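You operate a simulated robot arm through the tools that you are given. There is no shell and no other tool.

The job below is to be done with a simulated robot arm. You get a single attempt, and the scene is never put back.

TASK
Fold out the cup holder, tighten its clamp and stand the orange bottle in it. Set down upright: what you pick out.

The check looks at the end state, three seconds after you hand in, the way a careful person would. Anything else that was tipped, shoved, dropped, spilled or broken makes it a failure. Flat cloth is picked up by pressing the open fingertips on it (5 to 10 N) and closing them slowly along it; thin cloth reads only 2 to 8 mm in the jaws.

THE ROBOT
A 7-joint arm with a two-finger parallel gripper, fixed in place. Base frame: the origin is on the floor under the middle of its stand, x ahead of it, y to its left, z up. Units: m, rad, N and s.
It reaches about 1.479 m from its shoulder. Its first joint turns from -2.897 to 2.897 rad. Payload 4.4 kg.
Tool frame: the origin (TCP) lies between the finger pads and is the grasp point; the fingertips stand 0.023 m ahead of it; z points along the fingers, y is the line along which they close. The gripper opens to 0.094 m. The fingers are 0.038 m wide and 0.01 m thick; the gripper's body (0.054 by 0.096 m) begins 0.039 m behind the TCP.
Orientation is that of the tool frame in the base frame, as [roll, pitch, yaw] about the fixed x, y, z axes, in that order (R = Rz(yaw) Ry(pitch) Rx(roll)). With the fingers straight down and closing along the base's y, the tool's x points along the base's -x, its y along +y and its z along -z.

THE INTERFACE
- The arm moves only by the tool apply_moves. Its arguments are lists of equal length, an entry for each row: "dp": the shift along the base's x, y, z in cm, a list of three; "turn": the turn, a rotation vector about the base's x, y, z in rad, a list of three; "gripper": the gripper command, from -1 (fully open) to 1 (shut), values between in proportion. In form: {"dp": [[dx, dy, dz], ...], "turn": [[rx, ry, rz], ...], "gripper": [gripper, ...]}. A call has 1 to 20 rows; each row shifts and turns the commanded pose from where the row before left it. Rows are played at 5 a second. More than 0.05 m and 0.15 rad between two rows, or a gripper value outside its range, and nothing of the call is played. A pose out of reach is approached as far as the arm can. The call stops where the force on the tool passes 90 N (or 10 N more than at its start, if that is more) or the arm is blocked; 0.2 s more then pass. The fingers move at their own pace (about 0.072 m/s each) and stop on an object; they squeeze with about 39 N. The grip force told is the motor's: it shows also when the fingers shut on nothing. Time passes only in rows, and 0.2 s behind the last, so rows that do not move let the fingers close. The reply holds the time, the measured pose of the TCP, the force on the tool along the base axes, the opening and the grip force, in the units named above and with some noise, with the torque about the TCP (base axes, N m) and any sound that the robot's microphone picked up.
- Cameras (640 x 400 px; columns grow to the right, rows downward): "scene" is fixed at [0.3987, -0.4991, 1.2059]; the picture's right is [1.00, -0.10, 0.00], its down [-0.04, -0.38, -0.93] and it looks along [0.09, 0.92, -0.38] (base axes); focal length 342 px, centre (320, 200). "wrist" rides on the gripper at [0.086, 0.016, -0.075] in the tool frame; the picture's right is [-0.18, 0.98, 0.00], its down [-0.58, -0.11, -0.81] and it looks along [-0.79, -0.15, 0.59] (tool axes); focal length 243 px, centre (320, 200). There is no depth. A picture from a camera that has moved, and an enlarged one, comes with that camera's place and axes in the base frame and with its lens.
- camera(camera): a new picture of that camera. The clock stands still meanwhile.
- zoom(camera, box): a new picture of the part [left, top, right, bottom] of that camera's present view, enlarged. The clock stands still meanwhile.
- job_done(): hands the job in; it is judged then, once.

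Places have to be worked out from the pictures, the camera data and where the tool is seen. Open the gripper and draw the arm clear of the work before you hand the job in, unless the task says otherwise.

The tools are called after ">>>" by a JSON object that holds its "name" and its "arguments". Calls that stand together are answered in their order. apply_moves: Moves the arm, as the interface text tells. Its arguments: {"type":"object","properties":{"dp":{"type":"array"},"turn":{"type":"array"},"gripper":{"type":"array"}},"required":["dp","turn","gripper"]} The other tools are called the same way: camera (camera) takes a picture; zoom (camera, box) takes an enlarged picture of a part of a camera's view; job_done () hands the job in.

At the start:

```text
clock: 0.0
eef_pos: [0.5881, 0.6014, 1.011]
tool_rot: [-3.141, 0.0, -3.141]
force: [-0.8, 1.3, 0.3]
ft_torque: [-0.02, 0.0, 0.0]
width: 0.0939
grasp_force: 0.1
```

scene: 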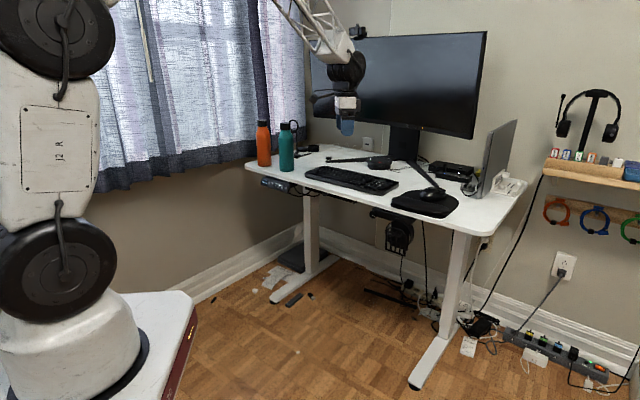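
wrist: 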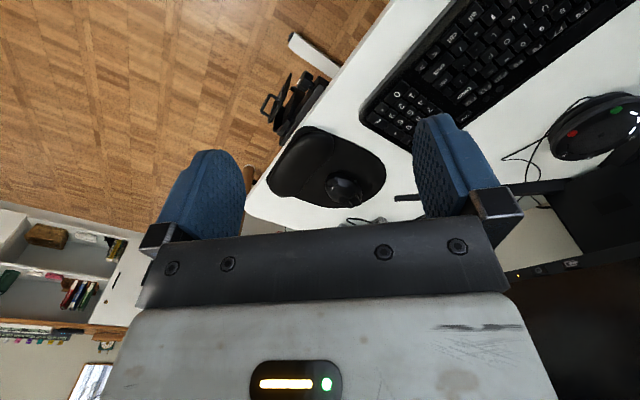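

The scene shows a desk with orange and teal bottles at its left end, and something black hanging under the desk edge near the middle that may be the cup holder. I zoom in on several parts before moving.

>>> {"name": "zoom", "arguments": {"camera": "scene", "box": [340, 180, 460, 260]}}

>>> {"name": "zoom", "arguments": {"camera": "scene", "box": [230, 110, 390, 210]}}

>>> {"name": "zoom", "arguments": {"camera": "scene", "box": [380, 110, 540, 210]}}

>>> {"name": "zoom", "arguments": {"camera": "wrist", "box": [220, 30, 400, 142]}}

```text
5.00 times, centred on (400, 220) of scene
camera zoom: at [0.3987, -0.4991, 1.2059], right [1.0, -0.1, 0.0], down [-0.04, -0.38, -0.93], along [0.09, 0.92, -0.38], focal length 1711 px, centre (-80, 100)
```

zoom: 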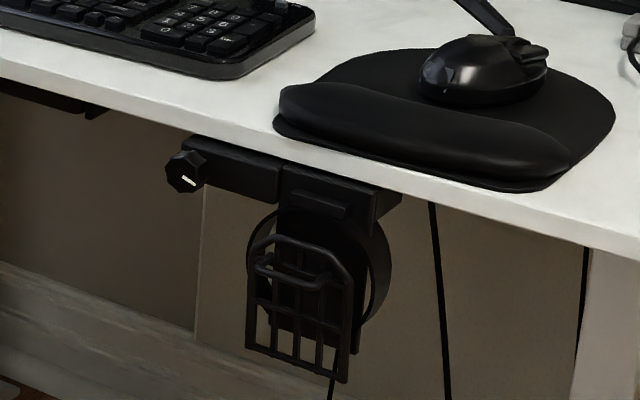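

```text
4.00 times, centred on (310, 160) of scene
camera zoom: at [0.3987, -0.4991, 1.2059], right [1.0, -0.1, 0.0], down [-0.04, -0.38, -0.93], along [0.09, 0.92, -0.38], focal length 1369 px, centre (360, 360)
```

zoom: 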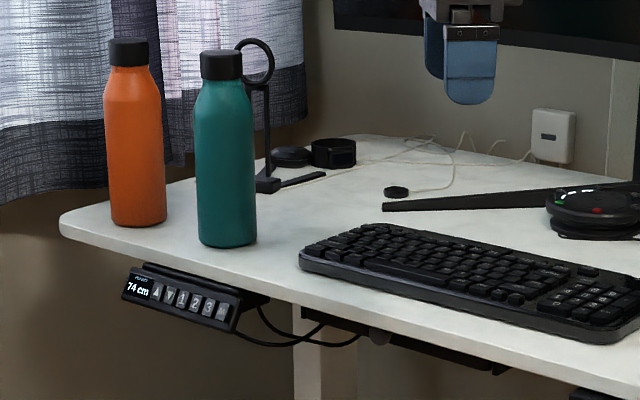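

```text
4.00 times, centred on (460, 160) of scene
camera zoom: at [0.3987, -0.4991, 1.2059], right [1.0, -0.1, 0.0], down [-0.04, -0.38, -0.93], along [0.09, 0.92, -0.38], focal length 1369 px, centre (-240, 360)
```

zoom: 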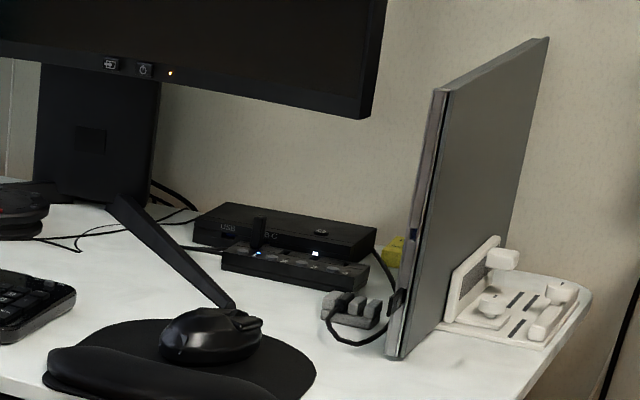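

```text
3.56 times, centred on (310, 86) of wrist
camera zoom: at [0.5017, 0.6171, 1.0844], right [0.18, 0.98, 0.0], down [0.58, -0.11, 0.81], along [0.79, -0.15, -0.59], focal length 863 px, centre (356, 605)
```

zoom: 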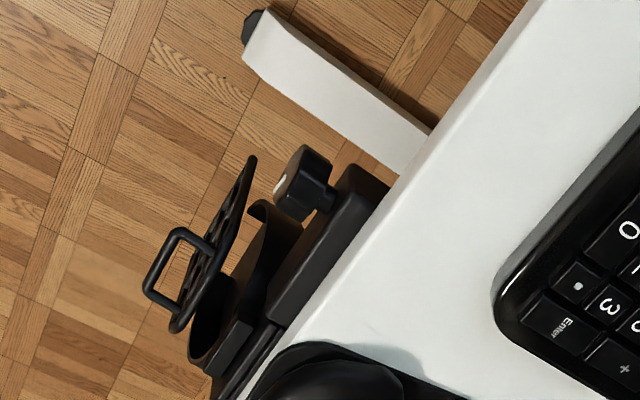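

The black item below the front edge near the mouse pad is the folded holder, with a knob at the left end of its bar, at about (0.69, 0.56, 0.71). I zoom in further on the details of the mechanism.

>>> {"name": "zoom", "arguments": {"camera": "scene", "box": [365, 200, 429, 240]}}

>>> {"name": "zoom", "arguments": {"camera": "scene", "box": [380, 215, 428, 260]}}

>>> {"name": "zoom", "arguments": {"camera": "wrist", "box": [250, 60, 346, 120]}}

>>> {"name": "zoom", "arguments": {"camera": "wrist", "box": [230, 60, 326, 160]}}

```text
10.00 times, centred on (397, 220) of scene
camera zoom: at [0.3987, -0.4991, 1.2059], right [1.0, -0.1, 0.0], down [-0.04, -0.38, -0.93], along [0.09, 0.92, -0.38], focal length 3422 px, centre (-450, 0)
```

zoom: 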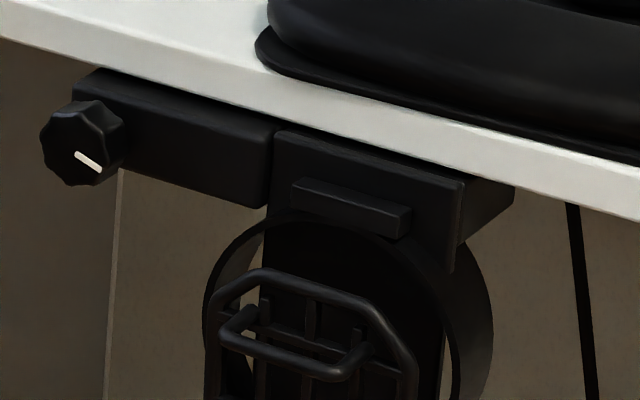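

```text
8.89 times, centred on (404, 238) of scene
camera zoom: at [0.3987, -0.4991, 1.2059], right [1.0, -0.1, 0.0], down [-0.04, -0.38, -0.93], along [0.09, 0.92, -0.38], focal length 3042 px, centre (-427, -133)
```

zoom: 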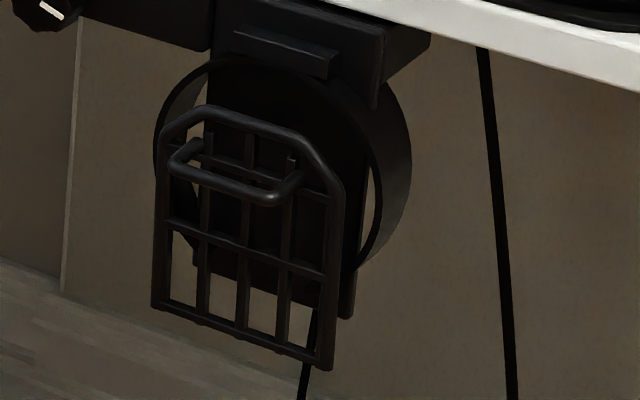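

```text
6.67 times, centred on (298, 90) of wrist
camera zoom: at [0.5017, 0.6171, 1.0844], right [0.18, 0.98, 0.0], down [0.58, -0.11, 0.81], along [0.79, -0.15, -0.59], focal length 1618 px, centre (467, 933)
```

zoom: 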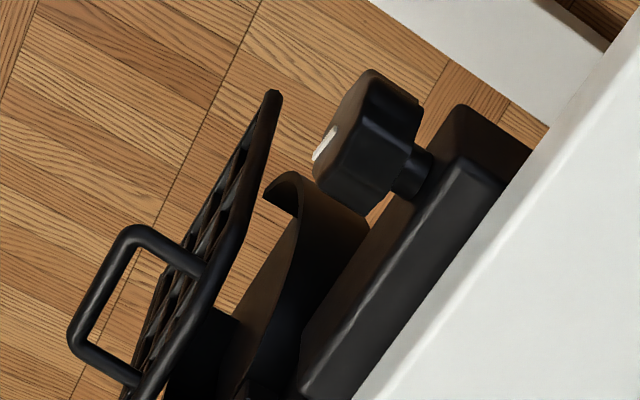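

```text
4.00 times, centred on (278, 110) of wrist
camera zoom: at [0.5017, 0.6171, 1.0844], right [0.18, 0.98, 0.0], down [0.58, -0.11, 0.81], along [0.79, -0.15, -0.59], focal length 970 px, centre (488, 560)
```

zoom: 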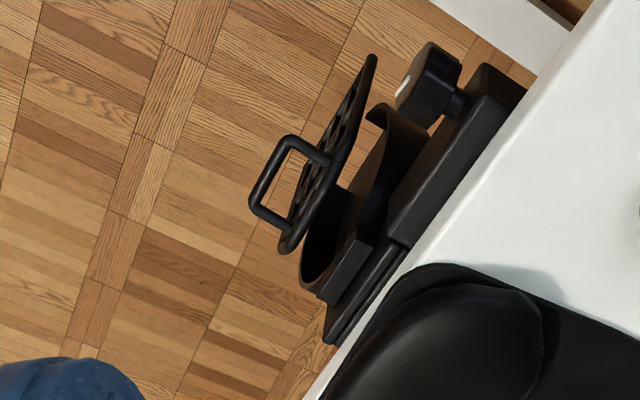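

The folded holder shows a plate with a hanging ring and, in front of that, a grate with a handle at its free upper edge. The clamp knob sits at the bar's left end. I move the wrist camera out in front of it for a closer, measured view.

>>> {"name": "apply_moves", "arguments": {"dp": [[0.2, -2.6, -1.0], [0.2, -2.6, -2.0], [0.2, -2.6, -2.0], [0.2, -2.6, -2.0], [0.2, -2.6, -2.0], [0.2, -2.6, -2.0], [0.2, -2.6, -2.0], [0.2, -2.6, -2.0], [0.2, -2.6, -2.0], [0.2, -2.6, -2.0]], "turn": [[0, 0, 0.08], [0, 0, 0.08], [0, 0, 0.08], [0, 0, 0.08], [0, 0, 0.08], [0, 0, 0.08], [0, 0, 0.08], [0, 0, 0.08], [0, 0, 0.08], [0, 0, 0.08]], "gripper": [-1, -1, -1, -1, -1, -1, -1, -1, -1, -1]}}

>>> {"name": "camera", "arguments": {"camera": "wrist"}}

>>> {"name": "camera", "arguments": {"camera": "scene"}}

```text
clock: 2.2
eef_pos: [0.6106, 0.3394, 0.8209]
tool_rot: [3.142, 0.0, -2.341]
force: [-0.3, 0.3, 0.6]
ft_torque: [-0.01, 0.01, -0.01]
width: 0.0939
grasp_force: 0.1
```

```text
taken
camera wrist: at [0.539, 0.288, 0.8944], right [-0.58, 0.82, 0.0], down [0.48, 0.34, 0.81], along [0.66, 0.47, -0.59], focal length 243 px, centre (320, 200)
```

wrist: 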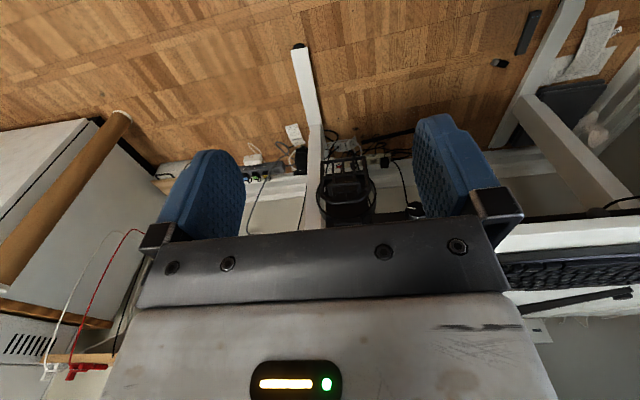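

```text
taken
```

scene: 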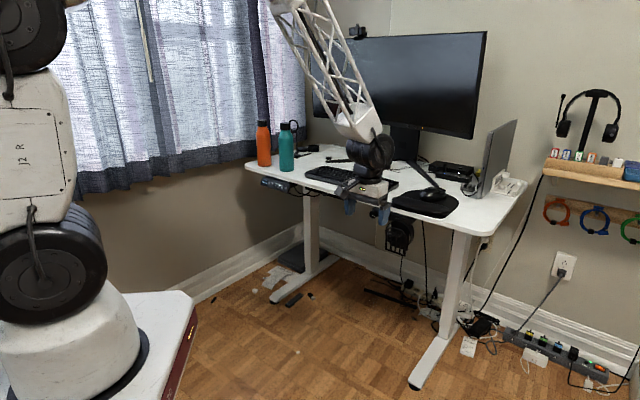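

The holder is visible between the fingers. I zoom in on that part of the wrist picture, and on the scene view.

>>> {"name": "zoom", "arguments": {"camera": "wrist", "box": [290, 120, 450, 220]}}

>>> {"name": "zoom", "arguments": {"camera": "scene", "box": [340, 160, 440, 260]}}

```text
4.00 times, centred on (370, 170) of wrist
camera zoom: at [0.539, 0.288, 0.8944], right [-0.58, 0.82, 0.0], down [0.48, 0.34, 0.81], along [0.66, 0.47, -0.59], focal length 970 px, centre (120, 320)
```

zoom: 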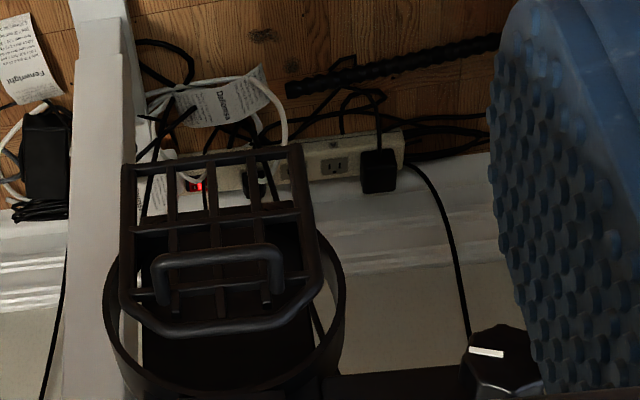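

```text
4.00 times, centred on (390, 210) of scene
camera zoom: at [0.3987, -0.4991, 1.2059], right [1.0, -0.1, 0.0], down [-0.04, -0.38, -0.93], along [0.09, 0.92, -0.38], focal length 1369 px, centre (40, 160)
```

zoom: 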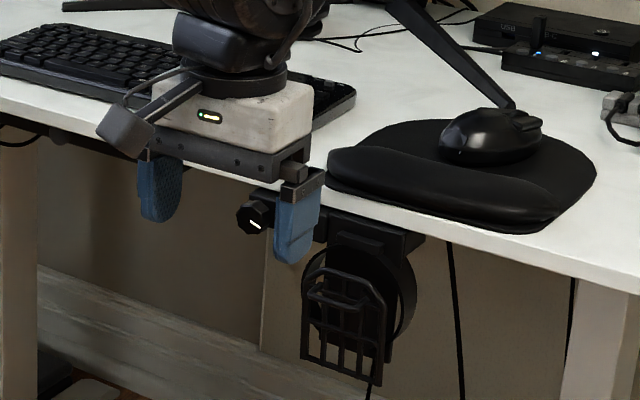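

The gripper blocks the top of the holder in this view, so I raise the arm about 15 cm so that the holder drops into the clear part of the wrist view.

>>> {"name": "apply_moves", "arguments": {"dp": [[-0.5, 0, 3.0], [-0.5, 0, 3.0], [-0.5, 0, 3.0], [-0.5, 0, 3.0], [-0.5, 0, 3.0]], "turn": [[0, 0, 0], [0, 0, 0], [0, 0, 0], [0, 0, 0], [0, 0, 0]], "gripper": [-1, -1, -1, -1, -1]}}

>>> {"name": "zoom", "arguments": {"camera": "wrist", "box": [270, 70, 450, 190]}}

>>> {"name": "zoom", "arguments": {"camera": "scene", "box": [360, 190, 440, 260]}}

```text
clock: 3.4
eef_pos: [0.5817, 0.3398, 0.9717]
tool_rot: [-3.141, -0.002, -2.341]
force: [-0.6, 0.2, 0.9]
ft_torque: [-0.01, 0.01, -0.01]
width: 0.0938
grasp_force: 0.1
```

```text
3.33 times, centred on (360, 130) of wrist
camera zoom: at [0.5112, 0.2884, 1.0449], right [-0.58, 0.82, 0.0], down [0.48, 0.34, 0.81], along [0.66, 0.47, -0.59], focal length 809 px, centre (187, 433)
```

zoom: 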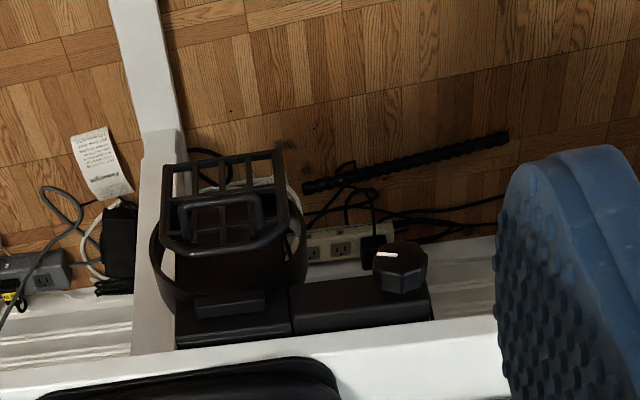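

```text
5.71 times, centred on (400, 225) of scene
camera zoom: at [0.3987, -0.4991, 1.2059], right [1.0, -0.1, 0.0], down [-0.04, -0.38, -0.93], along [0.09, 0.92, -0.38], focal length 1956 px, centre (-137, 57)
```

zoom: 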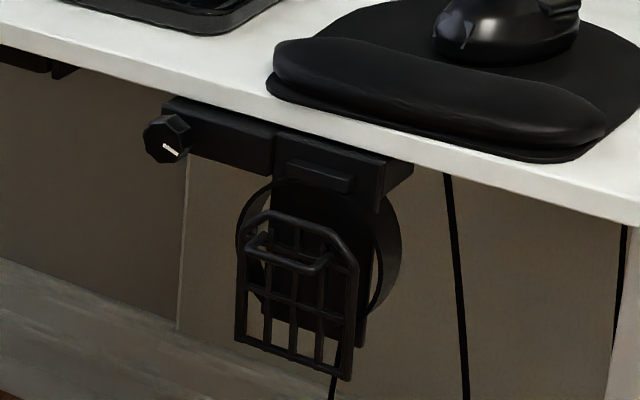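

By triangulation the handle bar's centre is near (0.739, 0.473, 0.667), the grate spans z of about 0.59 to 0.69, and the knob is near (0.686, 0.55, 0.715). I go for a side view from the left, to see how ring, grate and plate are hinged.

>>> {"name": "apply_moves", "arguments": {"dp": [[-0.52, 2.1, -1.5], [-0.52, 2.1, -1.5], [-0.52, 2.1, -1.5], [-0.52, 2.1, -1.5], [-0.52, 2.1, -1.5], [-0.52, 2.1, -1.5], [-0.52, 2.1, -1.5], [-0.52, 2.1, -1.5], [-0.52, 2.1, -1.5], [-0.52, 2.1, -1.5], [0, 0, -2.5], [0, 0, -2.5], [0, 0, -2.5]], "turn": [[0, 0, -0.14], [0, 0, -0.14], [0, 0, -0.14], [0, 0, -0.14], [0, 0, -0.14], [0, 0, -0.14], [0, 0, -0.14], [0, 0, -0.14], [0, 0, -0.14], [0, 0, -0.14], [-0.082, -0.083, 0], [-0.082, -0.083, 0], [-0.082, -0.083, 0]], "gripper": [-1, -1, -1, -1, -1, -1, -1, -1, -1, -1, -1, -1, -1]}}

>>> {"name": "camera", "arguments": {"camera": "wrist"}}

>>> {"name": "camera", "arguments": {"camera": "scene"}}

```text
clock: 6.2
eef_pos: [0.5298, 0.5496, 0.7456]
tool_rot: [-3.076, 0.345, 2.553]
force: [0.2, -0.4, -0.9]
ft_torque: [-0.03, 0.0, -0.01]
width: 0.0938
grasp_force: 0.0
```

```text
taken
camera wrist: at [0.4547, 0.6248, 0.7845], right [0.71, 0.71, 0.0], down [0.19, -0.2, 0.96], along [0.68, -0.68, -0.28], focal length 243 px, centre (320, 200)
```

wrist: 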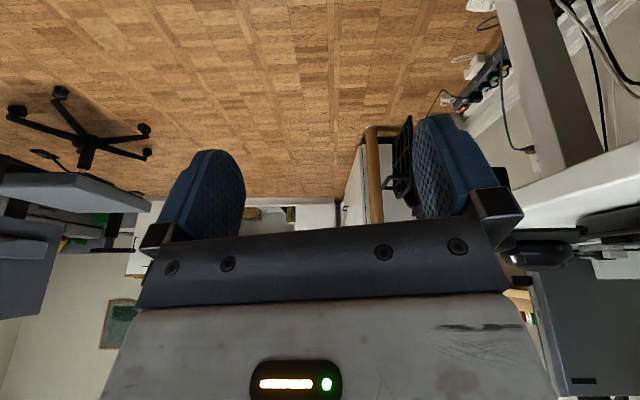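

```text
taken
```

scene: 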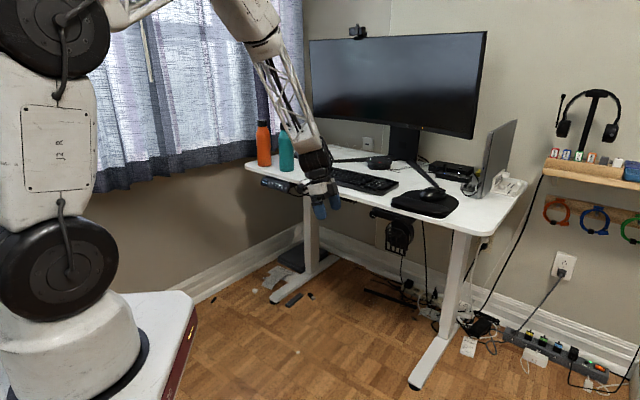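

The holder is hidden behind the right finger, so I yaw the tool by about 0.3 rad to see it between the fingers.

>>> {"name": "apply_moves", "arguments": {"dp": [[0, 0, 1], [0, 0, 1], [0, 0, 1]], "turn": [[0, 0, 0.12], [0, 0, 0.12], [0, 0, 0.1]], "gripper": [-1, -1, -1]}}

>>> {"name": "zoom", "arguments": {"camera": "wrist", "box": [250, 90, 430, 220]}}

```text
clock: 7.0
eef_pos: [0.5303, 0.5505, 0.7765]
tool_rot: [-3.075, 0.345, 2.896]
force: [-0.5, 0.4, 0.6]
ft_torque: [-0.04, 0.0, 0.0]
width: 0.094
grasp_force: 0.0
```

```text
3.08 times, centred on (340, 155) of wrist
camera zoom: at [0.4336, 0.596, 0.8149], right [0.43, 0.9, 0.0], down [0.25, -0.12, 0.96], along [0.87, -0.41, -0.28], focal length 746 px, centre (258, 338)
```

zoom: 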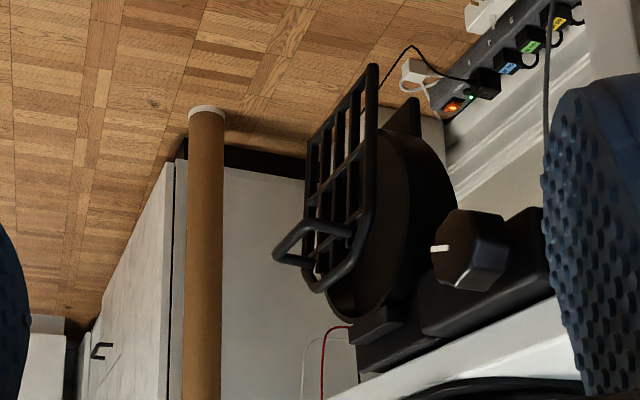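

Here the ring is clearly visible lying flat against the plate, with the grate in front of it (the picture is upside down). I zoom further to look for the hinge points.

>>> {"name": "zoom", "arguments": {"camera": "wrist", "box": [320, 105, 400, 155]}}

>>> {"name": "zoom", "arguments": {"camera": "wrist", "box": [320, 155, 400, 205]}}

>>> {"name": "zoom", "arguments": {"camera": "scene", "box": [382, 210, 422, 235]}}

>>> {"name": "zoom", "arguments": {"camera": "scene", "box": [382, 232, 422, 257]}}

```text
8.00 times, centred on (360, 130) of wrist
camera zoom: at [0.4336, 0.596, 0.8149], right [0.43, 0.9, 0.0], down [0.25, -0.12, 0.96], along [0.87, -0.41, -0.28], focal length 1941 px, centre (0, 760)
```

zoom: 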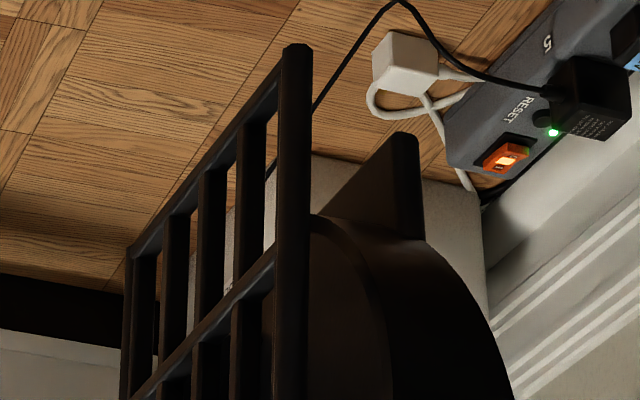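

```text
8.00 times, centred on (360, 180) of wrist
camera zoom: at [0.4336, 0.596, 0.8149], right [0.43, 0.9, 0.0], down [0.25, -0.12, 0.96], along [0.87, -0.41, -0.28], focal length 1941 px, centre (0, 360)
```

zoom: 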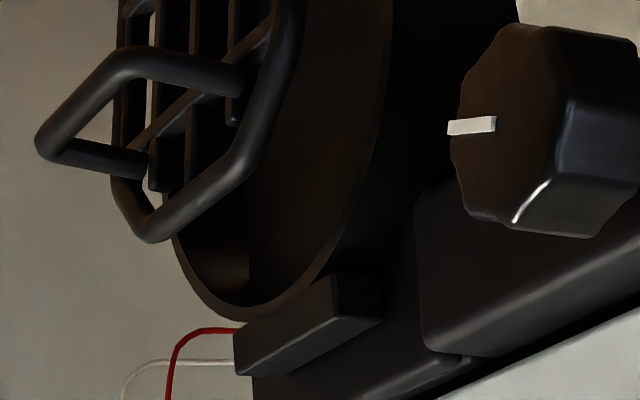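

```text
16.00 times, centred on (402, 222) of scene
camera zoom: at [0.3987, -0.4991, 1.2059], right [1.0, -0.1, 0.0], down [-0.04, -0.38, -0.93], along [0.09, 0.92, -0.38], focal length 5475 px, centre (-992, -160)
```

zoom: 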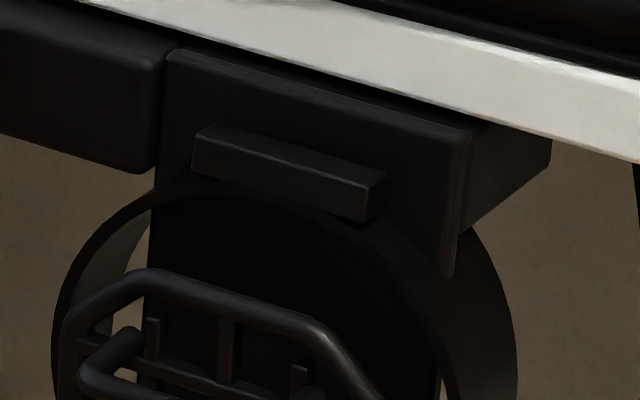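

```text
16.00 times, centred on (402, 244) of scene
camera zoom: at [0.3987, -0.4991, 1.2059], right [1.0, -0.1, 0.0], down [-0.04, -0.38, -0.93], along [0.09, 0.92, -0.38], focal length 5475 px, centre (-992, -512)
```

zoom: 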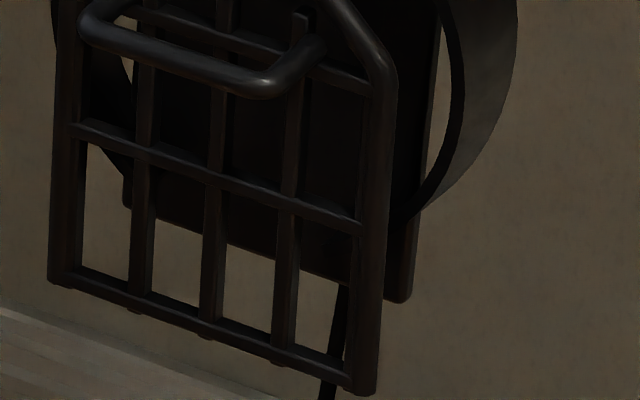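

The knob's face works out at about (0.684, 0.553, 0.710), with roughly 2.3 cm from face to bar, and its axis points out from the desk edge. I will tighten first so that pulling cannot shift the mount. I back off and swing the tool toward a horizontal approach facing the desk.

>>> {"name": "apply_moves", "arguments": {"dp": [[0.2, -1.8, 0], [0.2, -1.8, 0], [0.2, -1.8, 0], [0.2, -1.8, 0], [0.2, -1.8, 0], [0.2, -1.8, 0], [0.2, -1.8, 0], [0.2, -1.8, 0], [0, 0, 0], [0, 0, 0], [0, 0, 0], [0, 0, 0], [0, 0, 0], [0, 0, 0], [0, 0, 0]], "turn": [[0, 0, 0.129], [0, 0, 0.129], [0, 0, 0.129], [0, 0, 0.129], [0, 0, 0.129], [0, 0, 0.129], [0, 0, 0.129], [0, 0, 0.129], [0.093, -0.091, 0], [0.093, -0.091, 0], [0.093, -0.091, 0], [0.093, -0.091, 0], [0.093, -0.091, 0], [0.093, -0.091, 0], [0.093, -0.091, 0]], "gripper": [-1, -1, -1, -1, -1, -1, -1, -1, -1, -1, -1, -1, -1, -1, -1]}}

>>> {"name": "camera", "arguments": {"camera": "scene"}}

```text
clock: 10.2
eef_pos: [0.5459, 0.4062, 0.7765]
tool_rot: [-3.109, 1.258, -2.383]
force: [-0.3, -0.4, -0.6]
ft_torque: [0.0, -0.03, -0.02]
width: 0.0941
grasp_force: 0.1
```

```text
taken
```

scene: 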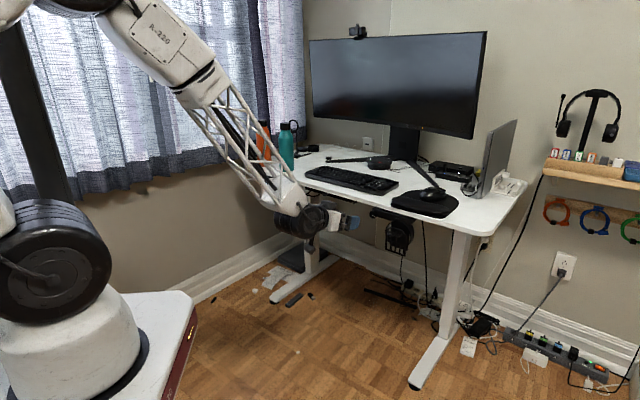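

The tool is tilted to about 72° with room around it. I finish levelling it, roll it −90° about its own axis so that the fingers close vertically, and move to about 9 cm in front of the knob.

>>> {"name": "apply_moves", "arguments": {"dp": [[0, 0, 0], [0, 0, 0], [0, 0, 0], [0, 0, 0], [0, 0, 0], [0, 0, 0], [0, 0, 0], [0, 0, 0], [0, 0, 0], [0, 0, 0], [0, 0, 0], [0, 0, 0], [0, 0, 0], [0, 0, 0], [1.5, 1.67, -1.34], [1.5, 1.67, -1.34], [1.5, 1.67, -1.34], [1.5, 1.67, -1.34], [1.49, 1.66, -1.33]], "turn": [[0.074, -0.0737, 0.02], [0.074, -0.0737, 0.02], [0.074, -0.0737, 0.02], [-0.101, -0.101, 0], [-0.101, -0.101, 0], [-0.101, -0.101, 0], [-0.101, -0.101, 0], [-0.101, -0.101, 0], [-0.101, -0.101, 0], [-0.101, -0.101, 0], [-0.101, -0.101, 0], [-0.101, -0.101, 0], [-0.101, -0.101, 0], [-0.101, -0.101, 0], [0, 0, 0], [0, 0, 0], [0, 0, 0], [0, 0, 0], [0, 0, 0]], "gripper": [-1, -1, -1, -1, -1, -1, -1, -1, -1, -1, -1, -1, -1, -1, -1, -1, -1, -1, -1]}}

>>> {"name": "camera", "arguments": {"camera": "wrist"}}

>>> {"name": "zoom", "arguments": {"camera": "scene", "box": [320, 170, 440, 260]}}

```text
clock: 14.2
eef_pos: [0.6223, 0.4934, 0.7085]
tool_rot: [-1.57, -0.001, -0.787]
force: [-1.0, -0.6, -0.4]
ft_torque: [-0.03, -0.03, -0.03]
width: 0.0937
grasp_force: 0.1
```

```text
taken
camera wrist: at [0.6309, 0.3779, 0.6922], right [-0.13, 0.13, -0.98], down [-0.98, -0.16, 0.11], along [-0.14, 0.98, 0.15], focal length 243 px, centre (320, 200)
```

wrist: 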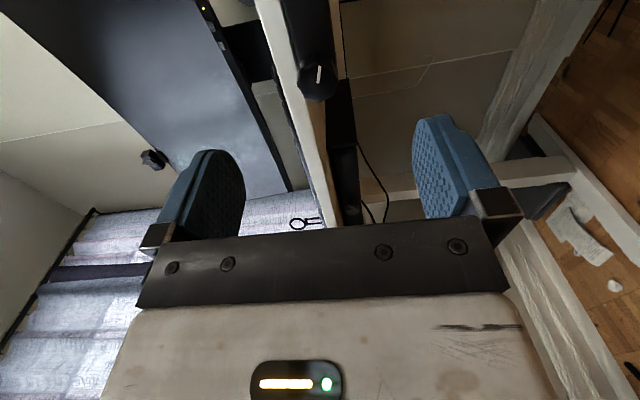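

```text
4.44 times, centred on (380, 215) of scene
camera zoom: at [0.3987, -0.4991, 1.2059], right [1.0, -0.1, 0.0], down [-0.04, -0.38, -0.93], along [0.09, 0.92, -0.38], focal length 1521 px, centre (53, 133)
```

zoom: 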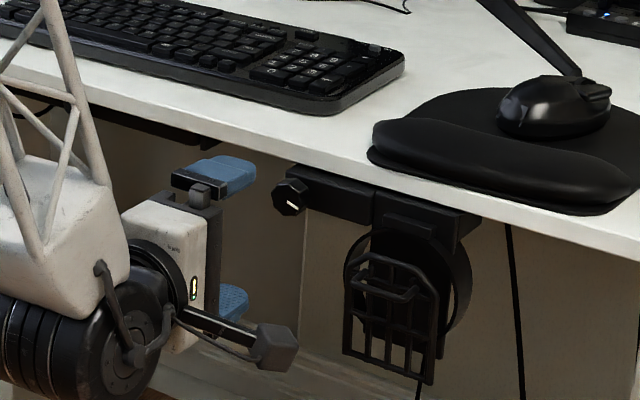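

I zoom the wrist view on the knob to refine its place before closing in.

>>> {"name": "zoom", "arguments": {"camera": "wrist", "box": [270, 40, 366, 100]}}

>>> {"name": "zoom", "arguments": {"camera": "scene", "box": [350, 195, 398, 225]}}

```text
6.67 times, centred on (318, 70) of wrist
camera zoom: at [0.6309, 0.3779, 0.6922], right [-0.13, 0.13, -0.98], down [-0.98, -0.16, 0.11], along [-0.14, 0.98, 0.15], focal length 1618 px, centre (333, 1067)
```

zoom: 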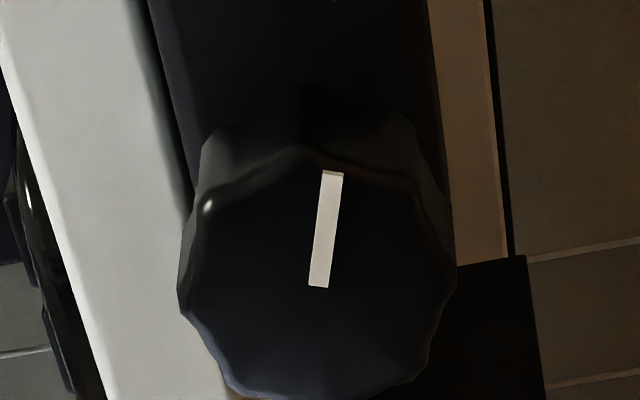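

```text
13.33 times, centred on (374, 210) of scene
camera zoom: at [0.3987, -0.4991, 1.2059], right [1.0, -0.1, 0.0], down [-0.04, -0.38, -0.93], along [0.09, 0.92, -0.38], focal length 4563 px, centre (-400, 67)
```

zoom: 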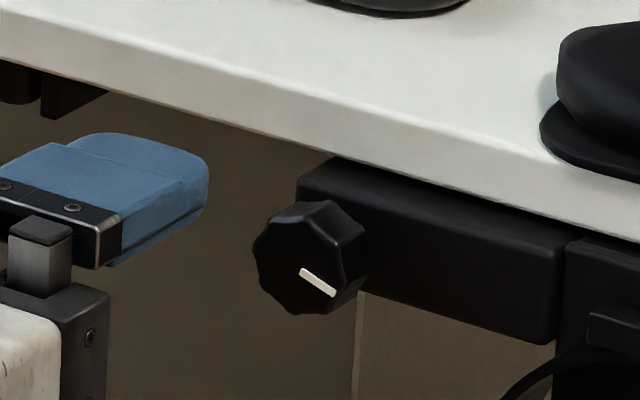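

The knob's face is about 8.7 cm ahead along the tool axis and only about 3 mm to the side. I close the gripper halfway and advance 6 cm with a small sideways fix, then check.

>>> {"name": "apply_moves", "arguments": {"dp": [[0.14, -0.14, 0.05], [1.06, 1.06, 0], [1.06, 1.06, 0], [1.06, 1.06, 0], [1.06, 1.06, 0]], "turn": [[0, 0, 0], [0, 0, 0], [0, 0, 0], [0, 0, 0], [0, 0, 0]], "gripper": [0, 0, 0, 0, 0]}}

>>> {"name": "camera", "arguments": {"camera": "wrist"}}

>>> {"name": "zoom", "arguments": {"camera": "scene", "box": [340, 190, 404, 230]}}

```text
clock: 15.4
eef_pos: [0.6649, 0.533, 0.7085]
tool_rot: [-1.573, -0.001, -0.787]
force: [1.1, 0.1, -0.6]
ft_torque: [0.01, -0.01, 0.01]
width: 0.0471
grasp_force: 0.0
```

```text
taken
camera wrist: at [0.6741, 0.418, 0.691], right [-0.13, 0.13, -0.98], down [-0.98, -0.16, 0.11], along [-0.14, 0.98, 0.15], focal length 243 px, centre (320, 200)
```

wrist: 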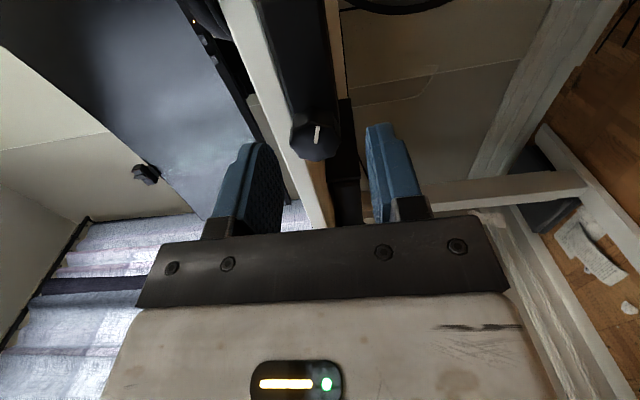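

```text
10.00 times, centred on (372, 210) of scene
camera zoom: at [0.3987, -0.4991, 1.2059], right [1.0, -0.1, 0.0], down [-0.04, -0.38, -0.93], along [0.09, 0.92, -0.38], focal length 3422 px, centre (-200, 100)
```

zoom: 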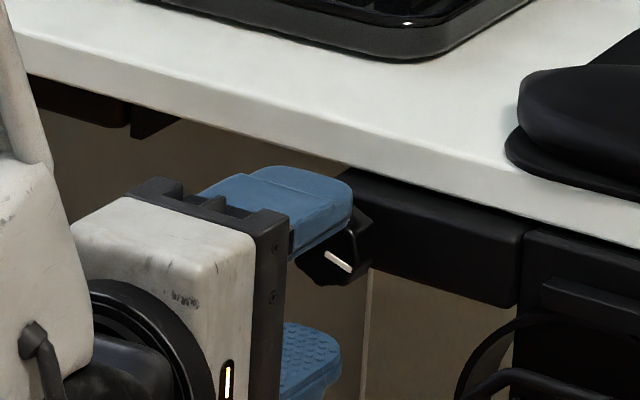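

The fingertips are close to the knob. I zoom the wrist view to measure the remaining offset.

>>> {"name": "zoom", "arguments": {"camera": "wrist", "box": [256, 90, 384, 170]}}

```text
5.00 times, centred on (320, 130) of wrist
camera zoom: at [0.6741, 0.418, 0.691], right [-0.13, 0.13, -0.98], down [-0.98, -0.16, 0.11], along [-0.14, 0.98, 0.15], focal length 1213 px, centre (320, 550)
```

zoom: 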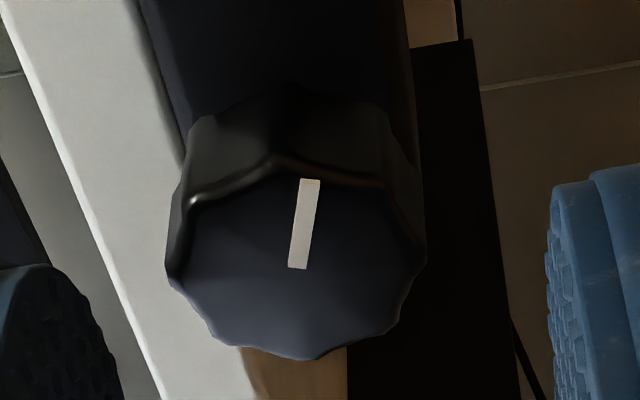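

The knob centre is about 2.5 mm above the tool axis, with its face about 2.8 cm ahead. I raise 2.5 mm, advance 2.1 cm so that the tips straddle the knob without touching the bar, and close gently.

>>> {"name": "apply_moves", "arguments": {"dp": [[0, 0, 0.25], [0.5, 0.5, 0], [0.5, 0.5, 0], [0.48, 0.48, 0], [0, 0, 0], [0, 0, 0], [0, 0, 0]], "turn": [[0, 0, 0], [0, 0, 0], [0, 0, 0], [0, 0, 0], [0, 0, 0], [0, 0, 0], [0, 0, 0]], "gripper": [0, 0, 0, 0, 0, 0.6, 0.6]}}

>>> {"name": "zoom", "arguments": {"camera": "wrist", "box": [240, 100, 400, 200]}}

>>> {"name": "zoom", "arguments": {"camera": "scene", "box": [340, 190, 404, 230]}}

```text
clock: 17.0
eef_pos: [0.6795, 0.5472, 0.7111]
tool_rot: [-1.574, 0.002, -0.786]
force: [4.4, 5.6, -7.1]
ft_torque: [-0.14, 0.14, -0.01]
width: 0.0274
grasp_force: 44.9
```

```text
4.00 times, centred on (320, 150) of wrist
camera zoom: at [0.6882, 0.4326, 0.6939], right [-0.13, 0.13, -0.98], down [-0.98, -0.16, 0.11], along [-0.14, 0.98, 0.15], focal length 970 px, centre (320, 400)
```

zoom: 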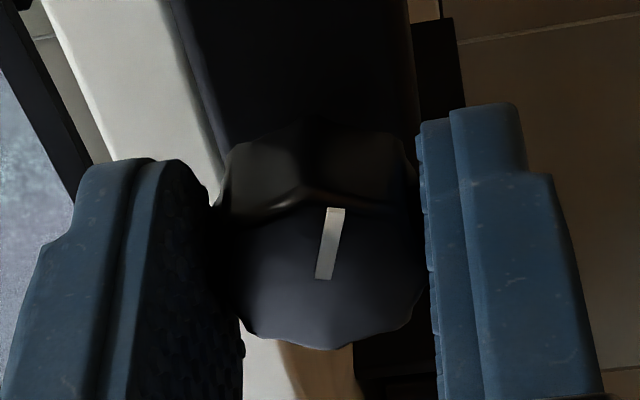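

```text
10.00 times, centred on (372, 210) of scene
camera zoom: at [0.3987, -0.4991, 1.2059], right [1.0, -0.1, 0.0], down [-0.04, -0.38, -0.93], along [0.09, 0.92, -0.38], focal length 3422 px, centre (-200, 100)
```

zoom: 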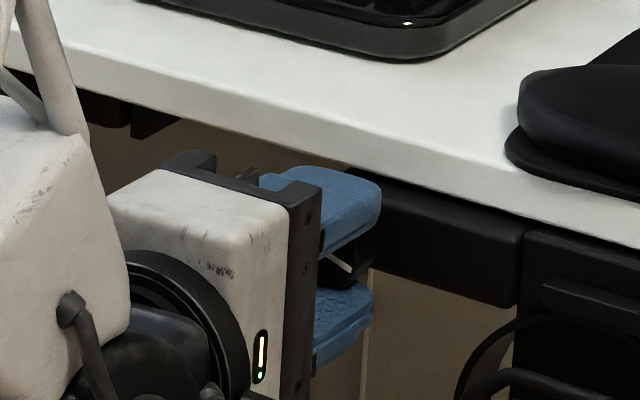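

The knob is gripped at 27 mm. I now turn it clockwise as seen from the front, i.e. positive about the tool axis, in small steps while watching the torque.

>>> {"name": "apply_moves", "arguments": {"dp": [[0, 0, 0], [0, 0, 0], [0, 0, 0], [0, 0, 0], [0, 0, 0]], "turn": [[0.0707, 0.0707, 0], [0.0707, 0.0707, 0], [0.0707, 0.0707, 0], [0.0707, 0.0707, 0], [0.0707, 0.0707, 0]], "gripper": [0.8, 0.8, 0.8, 0.8, 0.8]}}

>>> {"name": "zoom", "arguments": {"camera": "wrist", "box": [240, 100, 400, 200]}}

```text
clock: 18.2
eef_pos: [0.6794, 0.5453, 0.7101]
tool_rot: [-1.576, 0.5, -0.788]
force: [17.9, 33.1, -39.2]
ft_torque: [-0.52, 0.46, 0.16]
width: 0.0273
grasp_force: 44.4
```

```text
4.00 times, centred on (320, 150) of wrist
camera zoom: at [0.6754, 0.4446, 0.6545], right [-0.45, 0.45, -0.77], down [-0.89, -0.24, 0.38], along [-0.02, 0.86, 0.51], focal length 970 px, centre (320, 400)
```

zoom: 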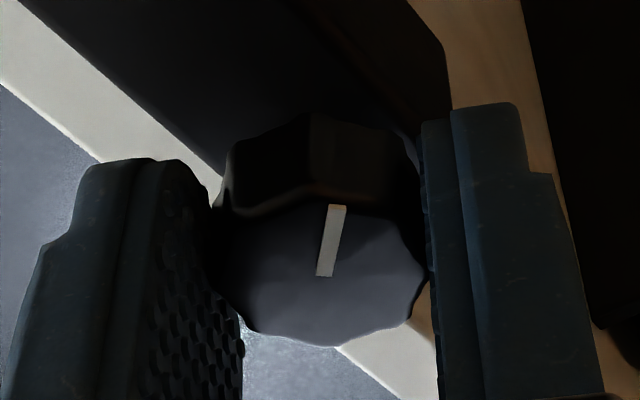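

The knob turned with the gripper by 0.5 rad, but sideways forces of about 40 N built up, which points to a 2 mm misalignment of the axes. I open, and look at where the knob sits relative to the tool axis.

>>> {"name": "apply_moves", "arguments": {"dp": [[0, 0, 0], [0, 0, 0]], "turn": [[0, 0, 0], [0, 0, 0]], "gripper": [0.1, 0.1]}}

>>> {"name": "zoom", "arguments": {"camera": "wrist", "box": [240, 100, 400, 200]}}

>>> {"name": "zoom", "arguments": {"camera": "scene", "box": [340, 190, 440, 260]}}

```text
clock: 18.8
eef_pos: [0.6797, 0.5467, 0.713]
tool_rot: [-1.573, 0.5, -0.787]
force: [0.0, 0.4, 1.1]
ft_torque: [-0.03, 0.0, 0.03]
width: 0.0423
grasp_force: 0.2
```

```text
4.00 times, centred on (320, 150) of wrist
camera zoom: at [0.6761, 0.4446, 0.6563], right [-0.45, 0.45, -0.77], down [-0.89, -0.24, 0.37], along [-0.02, 0.86, 0.51], focal length 970 px, centre (320, 400)
```

zoom: 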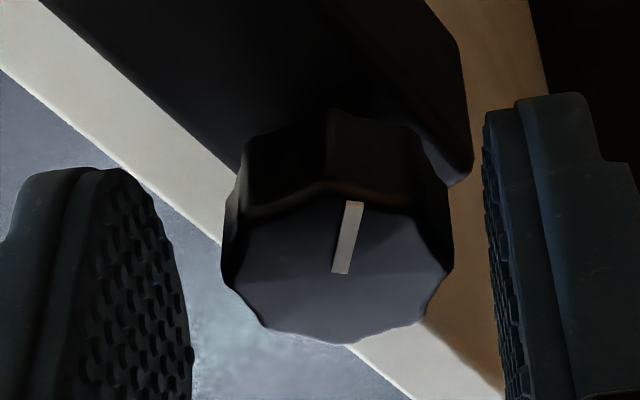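

```text
5.71 times, centred on (390, 225) of scene
camera zoom: at [0.3987, -0.4991, 1.2059], right [1.0, -0.1, 0.0], down [-0.04, -0.38, -0.93], along [0.09, 0.92, -0.38], focal length 1956 px, centre (-80, 57)
```

zoom: 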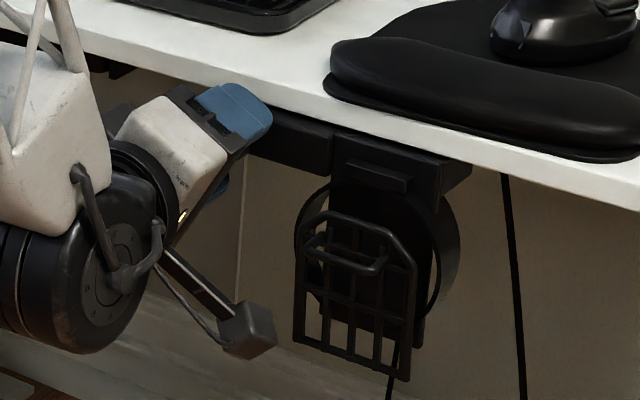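

With the knob released, it sits about 2 mm toward tool +y (down and slightly left). I correct for that, regrip, and turn another 0.8 rad.

>>> {"name": "apply_moves", "arguments": {"dp": [[0.04, 0.18, -0.18], [0, 0, 0], [0, 0, 0], [0, 0, 0], [0, 0, 0], [0, 0, 0], [0, 0, 0], [0, 0, 0], [0, 0, 0], [0, 0, 0], [0, 0, 0], [0, 0, 0]], "turn": [[0, 0, 0], [0, 0, 0], [0, 0, 0], [0, 0, 0], [0.0707, 0.0707, 0], [0.0707, 0.0707, 0], [0.0707, 0.0707, 0], [0.0707, 0.0707, 0], [0.0707, 0.0707, 0], [0.0707, 0.0707, 0], [0.0707, 0.0707, 0], [0.0707, 0.0707, 0]], "gripper": [0.1, 0.1, 0.8, 0.8, 0.8, 0.8, 0.8, 0.8, 0.8, 0.8, 0.8, 0.8]}}

>>> {"name": "zoom", "arguments": {"camera": "wrist", "box": [240, 100, 400, 200]}}

```text
clock: 21.4
eef_pos: [0.6814, 0.5491, 0.7101]
tool_rot: [-1.578, 1.3, -0.792]
force: [-17.3, -21.6, 25.3]
ft_torque: [0.39, -0.44, -0.18]
width: 0.0274
grasp_force: 44.8
```

```text
4.00 times, centred on (320, 150) of wrist
camera zoom: at [0.6347, 0.4902, 0.6214], right [-0.7, 0.7, -0.09], down [-0.6, -0.53, 0.59], along [0.37, 0.47, 0.8], focal length 970 px, centre (320, 400)
```

zoom: 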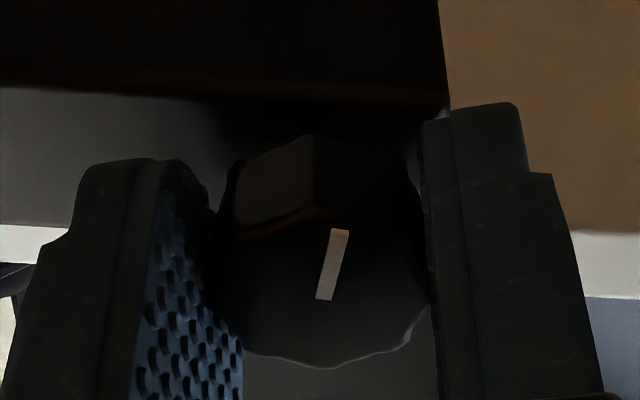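

The knob keeps turning with almost no resisting torque so far (1.3 rad in total). I release to relax the side load and look at the centring again.

>>> {"name": "apply_moves", "arguments": {"dp": [[0, 0, 0], [0, 0, 0]], "turn": [[0, 0, 0], [0, 0, 0]], "gripper": [0.1, 0.1]}}

>>> {"name": "zoom", "arguments": {"camera": "wrist", "box": [240, 100, 400, 200]}}

```text
clock: 22.0
eef_pos: [0.6812, 0.5489, 0.7088]
tool_rot: [-1.583, 1.297, -0.797]
force: [0.1, 0.4, 0.2]
ft_torque: [0.0, 0.01, -0.01]
width: 0.0419
grasp_force: 0.0
```

```text
4.00 times, centred on (320, 150) of wrist
camera zoom: at [0.6347, 0.4901, 0.6206], right [-0.7, 0.7, -0.09], down [-0.6, -0.53, 0.59], along [0.37, 0.47, 0.8], focal length 970 px, centre (320, 400)
```

zoom: 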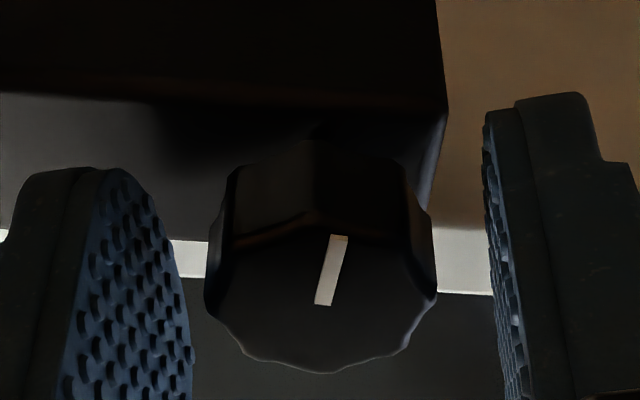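

The marker stayed where I turned it, so the knob screws freely. The knob seems about 2 to 3 mm above the tool centre, so I raise 2 mm, regrip and turn another 1.2 rad.

>>> {"name": "apply_moves", "arguments": {"dp": [[0, 0, 0.22], [0, 0, 0], [0, 0, 0], [0, 0, 0], [0, 0, 0], [0, 0, 0], [0, 0, 0], [0, 0, 0], [0, 0, 0], [0, 0, 0], [0, 0, 0], [0, 0, 0], [0, 0, 0], [0, 0, 0]], "turn": [[0, 0, 0], [0, 0, 0], [0, 0, 0], [0, 0, 0], [0.085, 0.085, 0], [0.085, 0.085, 0], [0.085, 0.085, 0], [0.085, 0.085, 0], [0.085, 0.085, 0], [0.085, 0.085, 0], [0.085, 0.085, 0], [0.085, 0.085, 0], [0.085, 0.085, 0], [0.085, 0.085, 0]], "gripper": [0.1, 0.1, 0.8, 0.8, 0.8, 0.8, 0.8, 0.8, 0.8, 0.8, 0.8, 0.8, 0.8, 0.8]}}

>>> {"name": "zoom", "arguments": {"camera": "wrist", "box": [240, 100, 400, 200]}}

>>> {"name": "camera", "arguments": {"camera": "scene"}}

```text
clock: 25.0
eef_pos: [0.6798, 0.5475, 0.7111]
tool_rot: [1.574, 0.639, 2.361]
force: [36.4, 12.9, -37.0]
ft_torque: [-0.32, 0.19, -0.53]
width: 0.0277
grasp_force: 45.1
```

```text
4.00 times, centred on (320, 150) of wrist
camera zoom: at [0.5719, 0.5501, 0.6724], right [-0.31, 0.31, 0.9], down [-0.19, -0.95, 0.26], along [0.93, -0.09, 0.35], focal length 970 px, centre (320, 400)
```

zoom: 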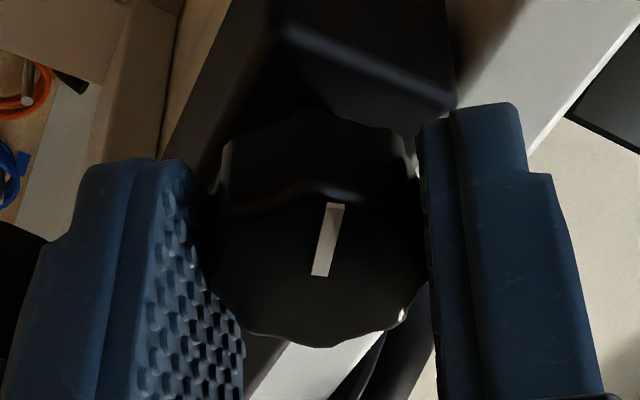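

```text
taken
```

scene: 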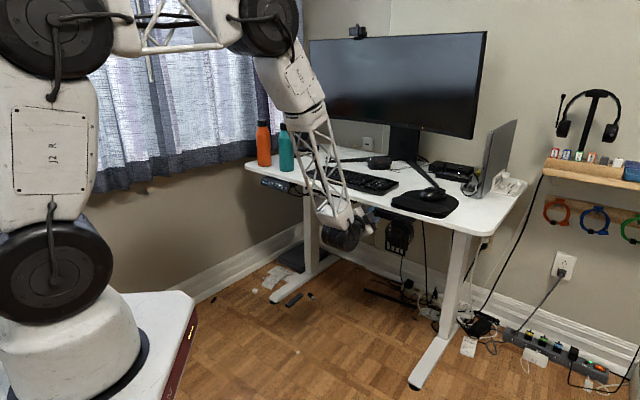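

About 2.5 rad have been turned in all, and the knob follows with little torque about its axis. I release, unwind the open fingers by 3.0 rad around the knob, and look again.

>>> {"name": "apply_moves", "arguments": {"dp": [[0, 0, 0], [0, 0, 0]], "turn": [[0, 0, 0], [0, 0, 0]], "gripper": [0, 0]}}

>>> {"name": "zoom", "arguments": {"camera": "wrist", "box": [240, 100, 400, 200]}}

>>> {"name": "apply_moves", "arguments": {"dp": [[0, 0, 0], [0, 0, 0], [0, 0, 0], [0, 0, 0], [0, 0, 0], [0, 0, 0], [0, 0, 0], [0, 0, 0], [0, 0, 0], [0, 0, 0], [0, 0, 0], [0, 0, 0], [0, 0, 0], [0, 0, 0], [0, 0, 0], [0, 0, 0], [0, 0, 0], [0, 0, 0], [0, 0, 0], [0, 0, 0]], "turn": [[-0.1055, -0.1055, 0], [-0.1055, -0.1055, 0], [-0.1055, -0.1055, 0], [-0.1055, -0.1055, 0], [-0.1055, -0.1055, 0], [-0.1055, -0.1055, 0], [-0.1055, -0.1055, 0], [-0.1055, -0.1055, 0], [-0.1055, -0.1055, 0], [-0.1055, -0.1055, 0], [-0.1055, -0.1055, 0], [-0.1055, -0.1055, 0], [-0.1055, -0.1055, 0], [-0.1055, -0.1055, 0], [-0.1055, -0.1055, 0], [-0.1055, -0.1055, 0], [-0.1055, -0.1055, 0], [-0.1055, -0.1055, 0], [-0.1055, -0.1055, 0], [-0.1055, -0.1055, 0]], "gripper": [0, 0, 0, 0, 0, 0, 0, 0, 0, 0, 0, 0, 0, 0, 0, 0, 0, 0, 0, 0]}}

>>> {"name": "zoom", "arguments": {"camera": "wrist", "box": [240, 100, 400, 200]}}

>>> {"name": "zoom", "arguments": {"camera": "scene", "box": [340, 190, 440, 260]}}

```text
clock: 25.6
eef_pos: [0.6798, 0.5474, 0.7142]
tool_rot: [1.572, 0.641, 2.359]
force: [-0.5, -0.3, -0.2]
ft_torque: [0.0, -0.01, 0.01]
width: 0.0469
grasp_force: 0.0
```

```text
4.00 times, centred on (320, 150) of wrist
camera zoom: at [0.5719, 0.5503, 0.6735], right [-0.31, 0.31, 0.9], down [-0.19, -0.95, 0.26], along [0.93, -0.09, 0.35], focal length 970 px, centre (320, 400)
```

zoom: 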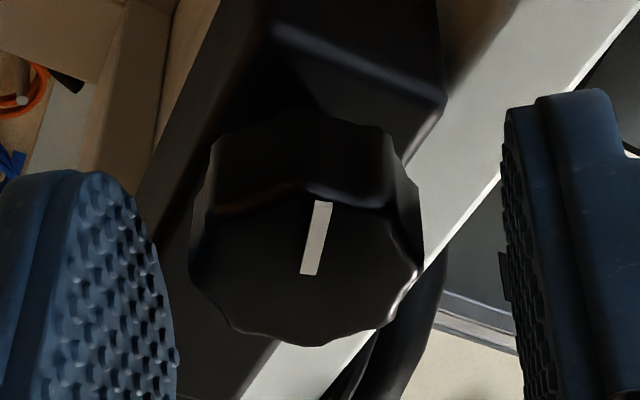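

```text
clock: 29.8
eef_pos: [0.6792, 0.5495, 0.7125]
tool_rot: [-1.572, -0.484, -0.789]
force: [-1.4, 0.0, -0.1]
ft_torque: [-0.01, 0.02, 0.03]
width: 0.0469
grasp_force: 0.0
```

```text
4.00 times, centred on (320, 150) of wrist
camera zoom: at [0.6873, 0.4362, 0.7374], right [0.21, -0.21, -0.96], down [-0.97, -0.17, -0.17], along [-0.12, 0.96, -0.24], focal length 970 px, centre (320, 400)
```

zoom: 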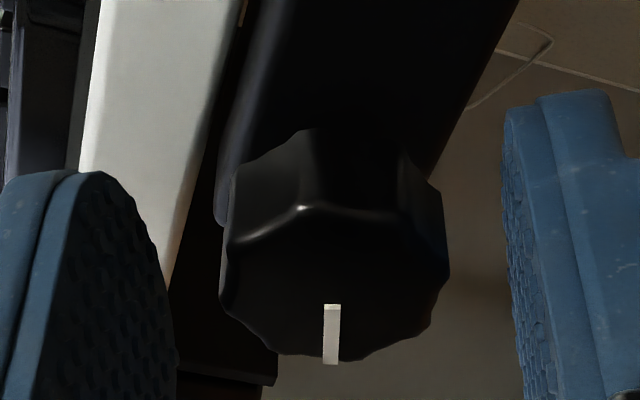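

```text
5.71 times, centred on (390, 225) of scene
camera zoom: at [0.3987, -0.4991, 1.2059], right [1.0, -0.1, 0.0], down [-0.04, -0.38, -0.93], along [0.09, 0.92, -0.38], focal length 1956 px, centre (-80, 57)
```

zoom: 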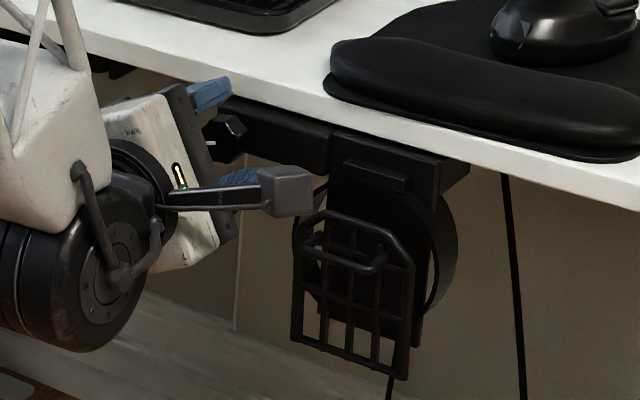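

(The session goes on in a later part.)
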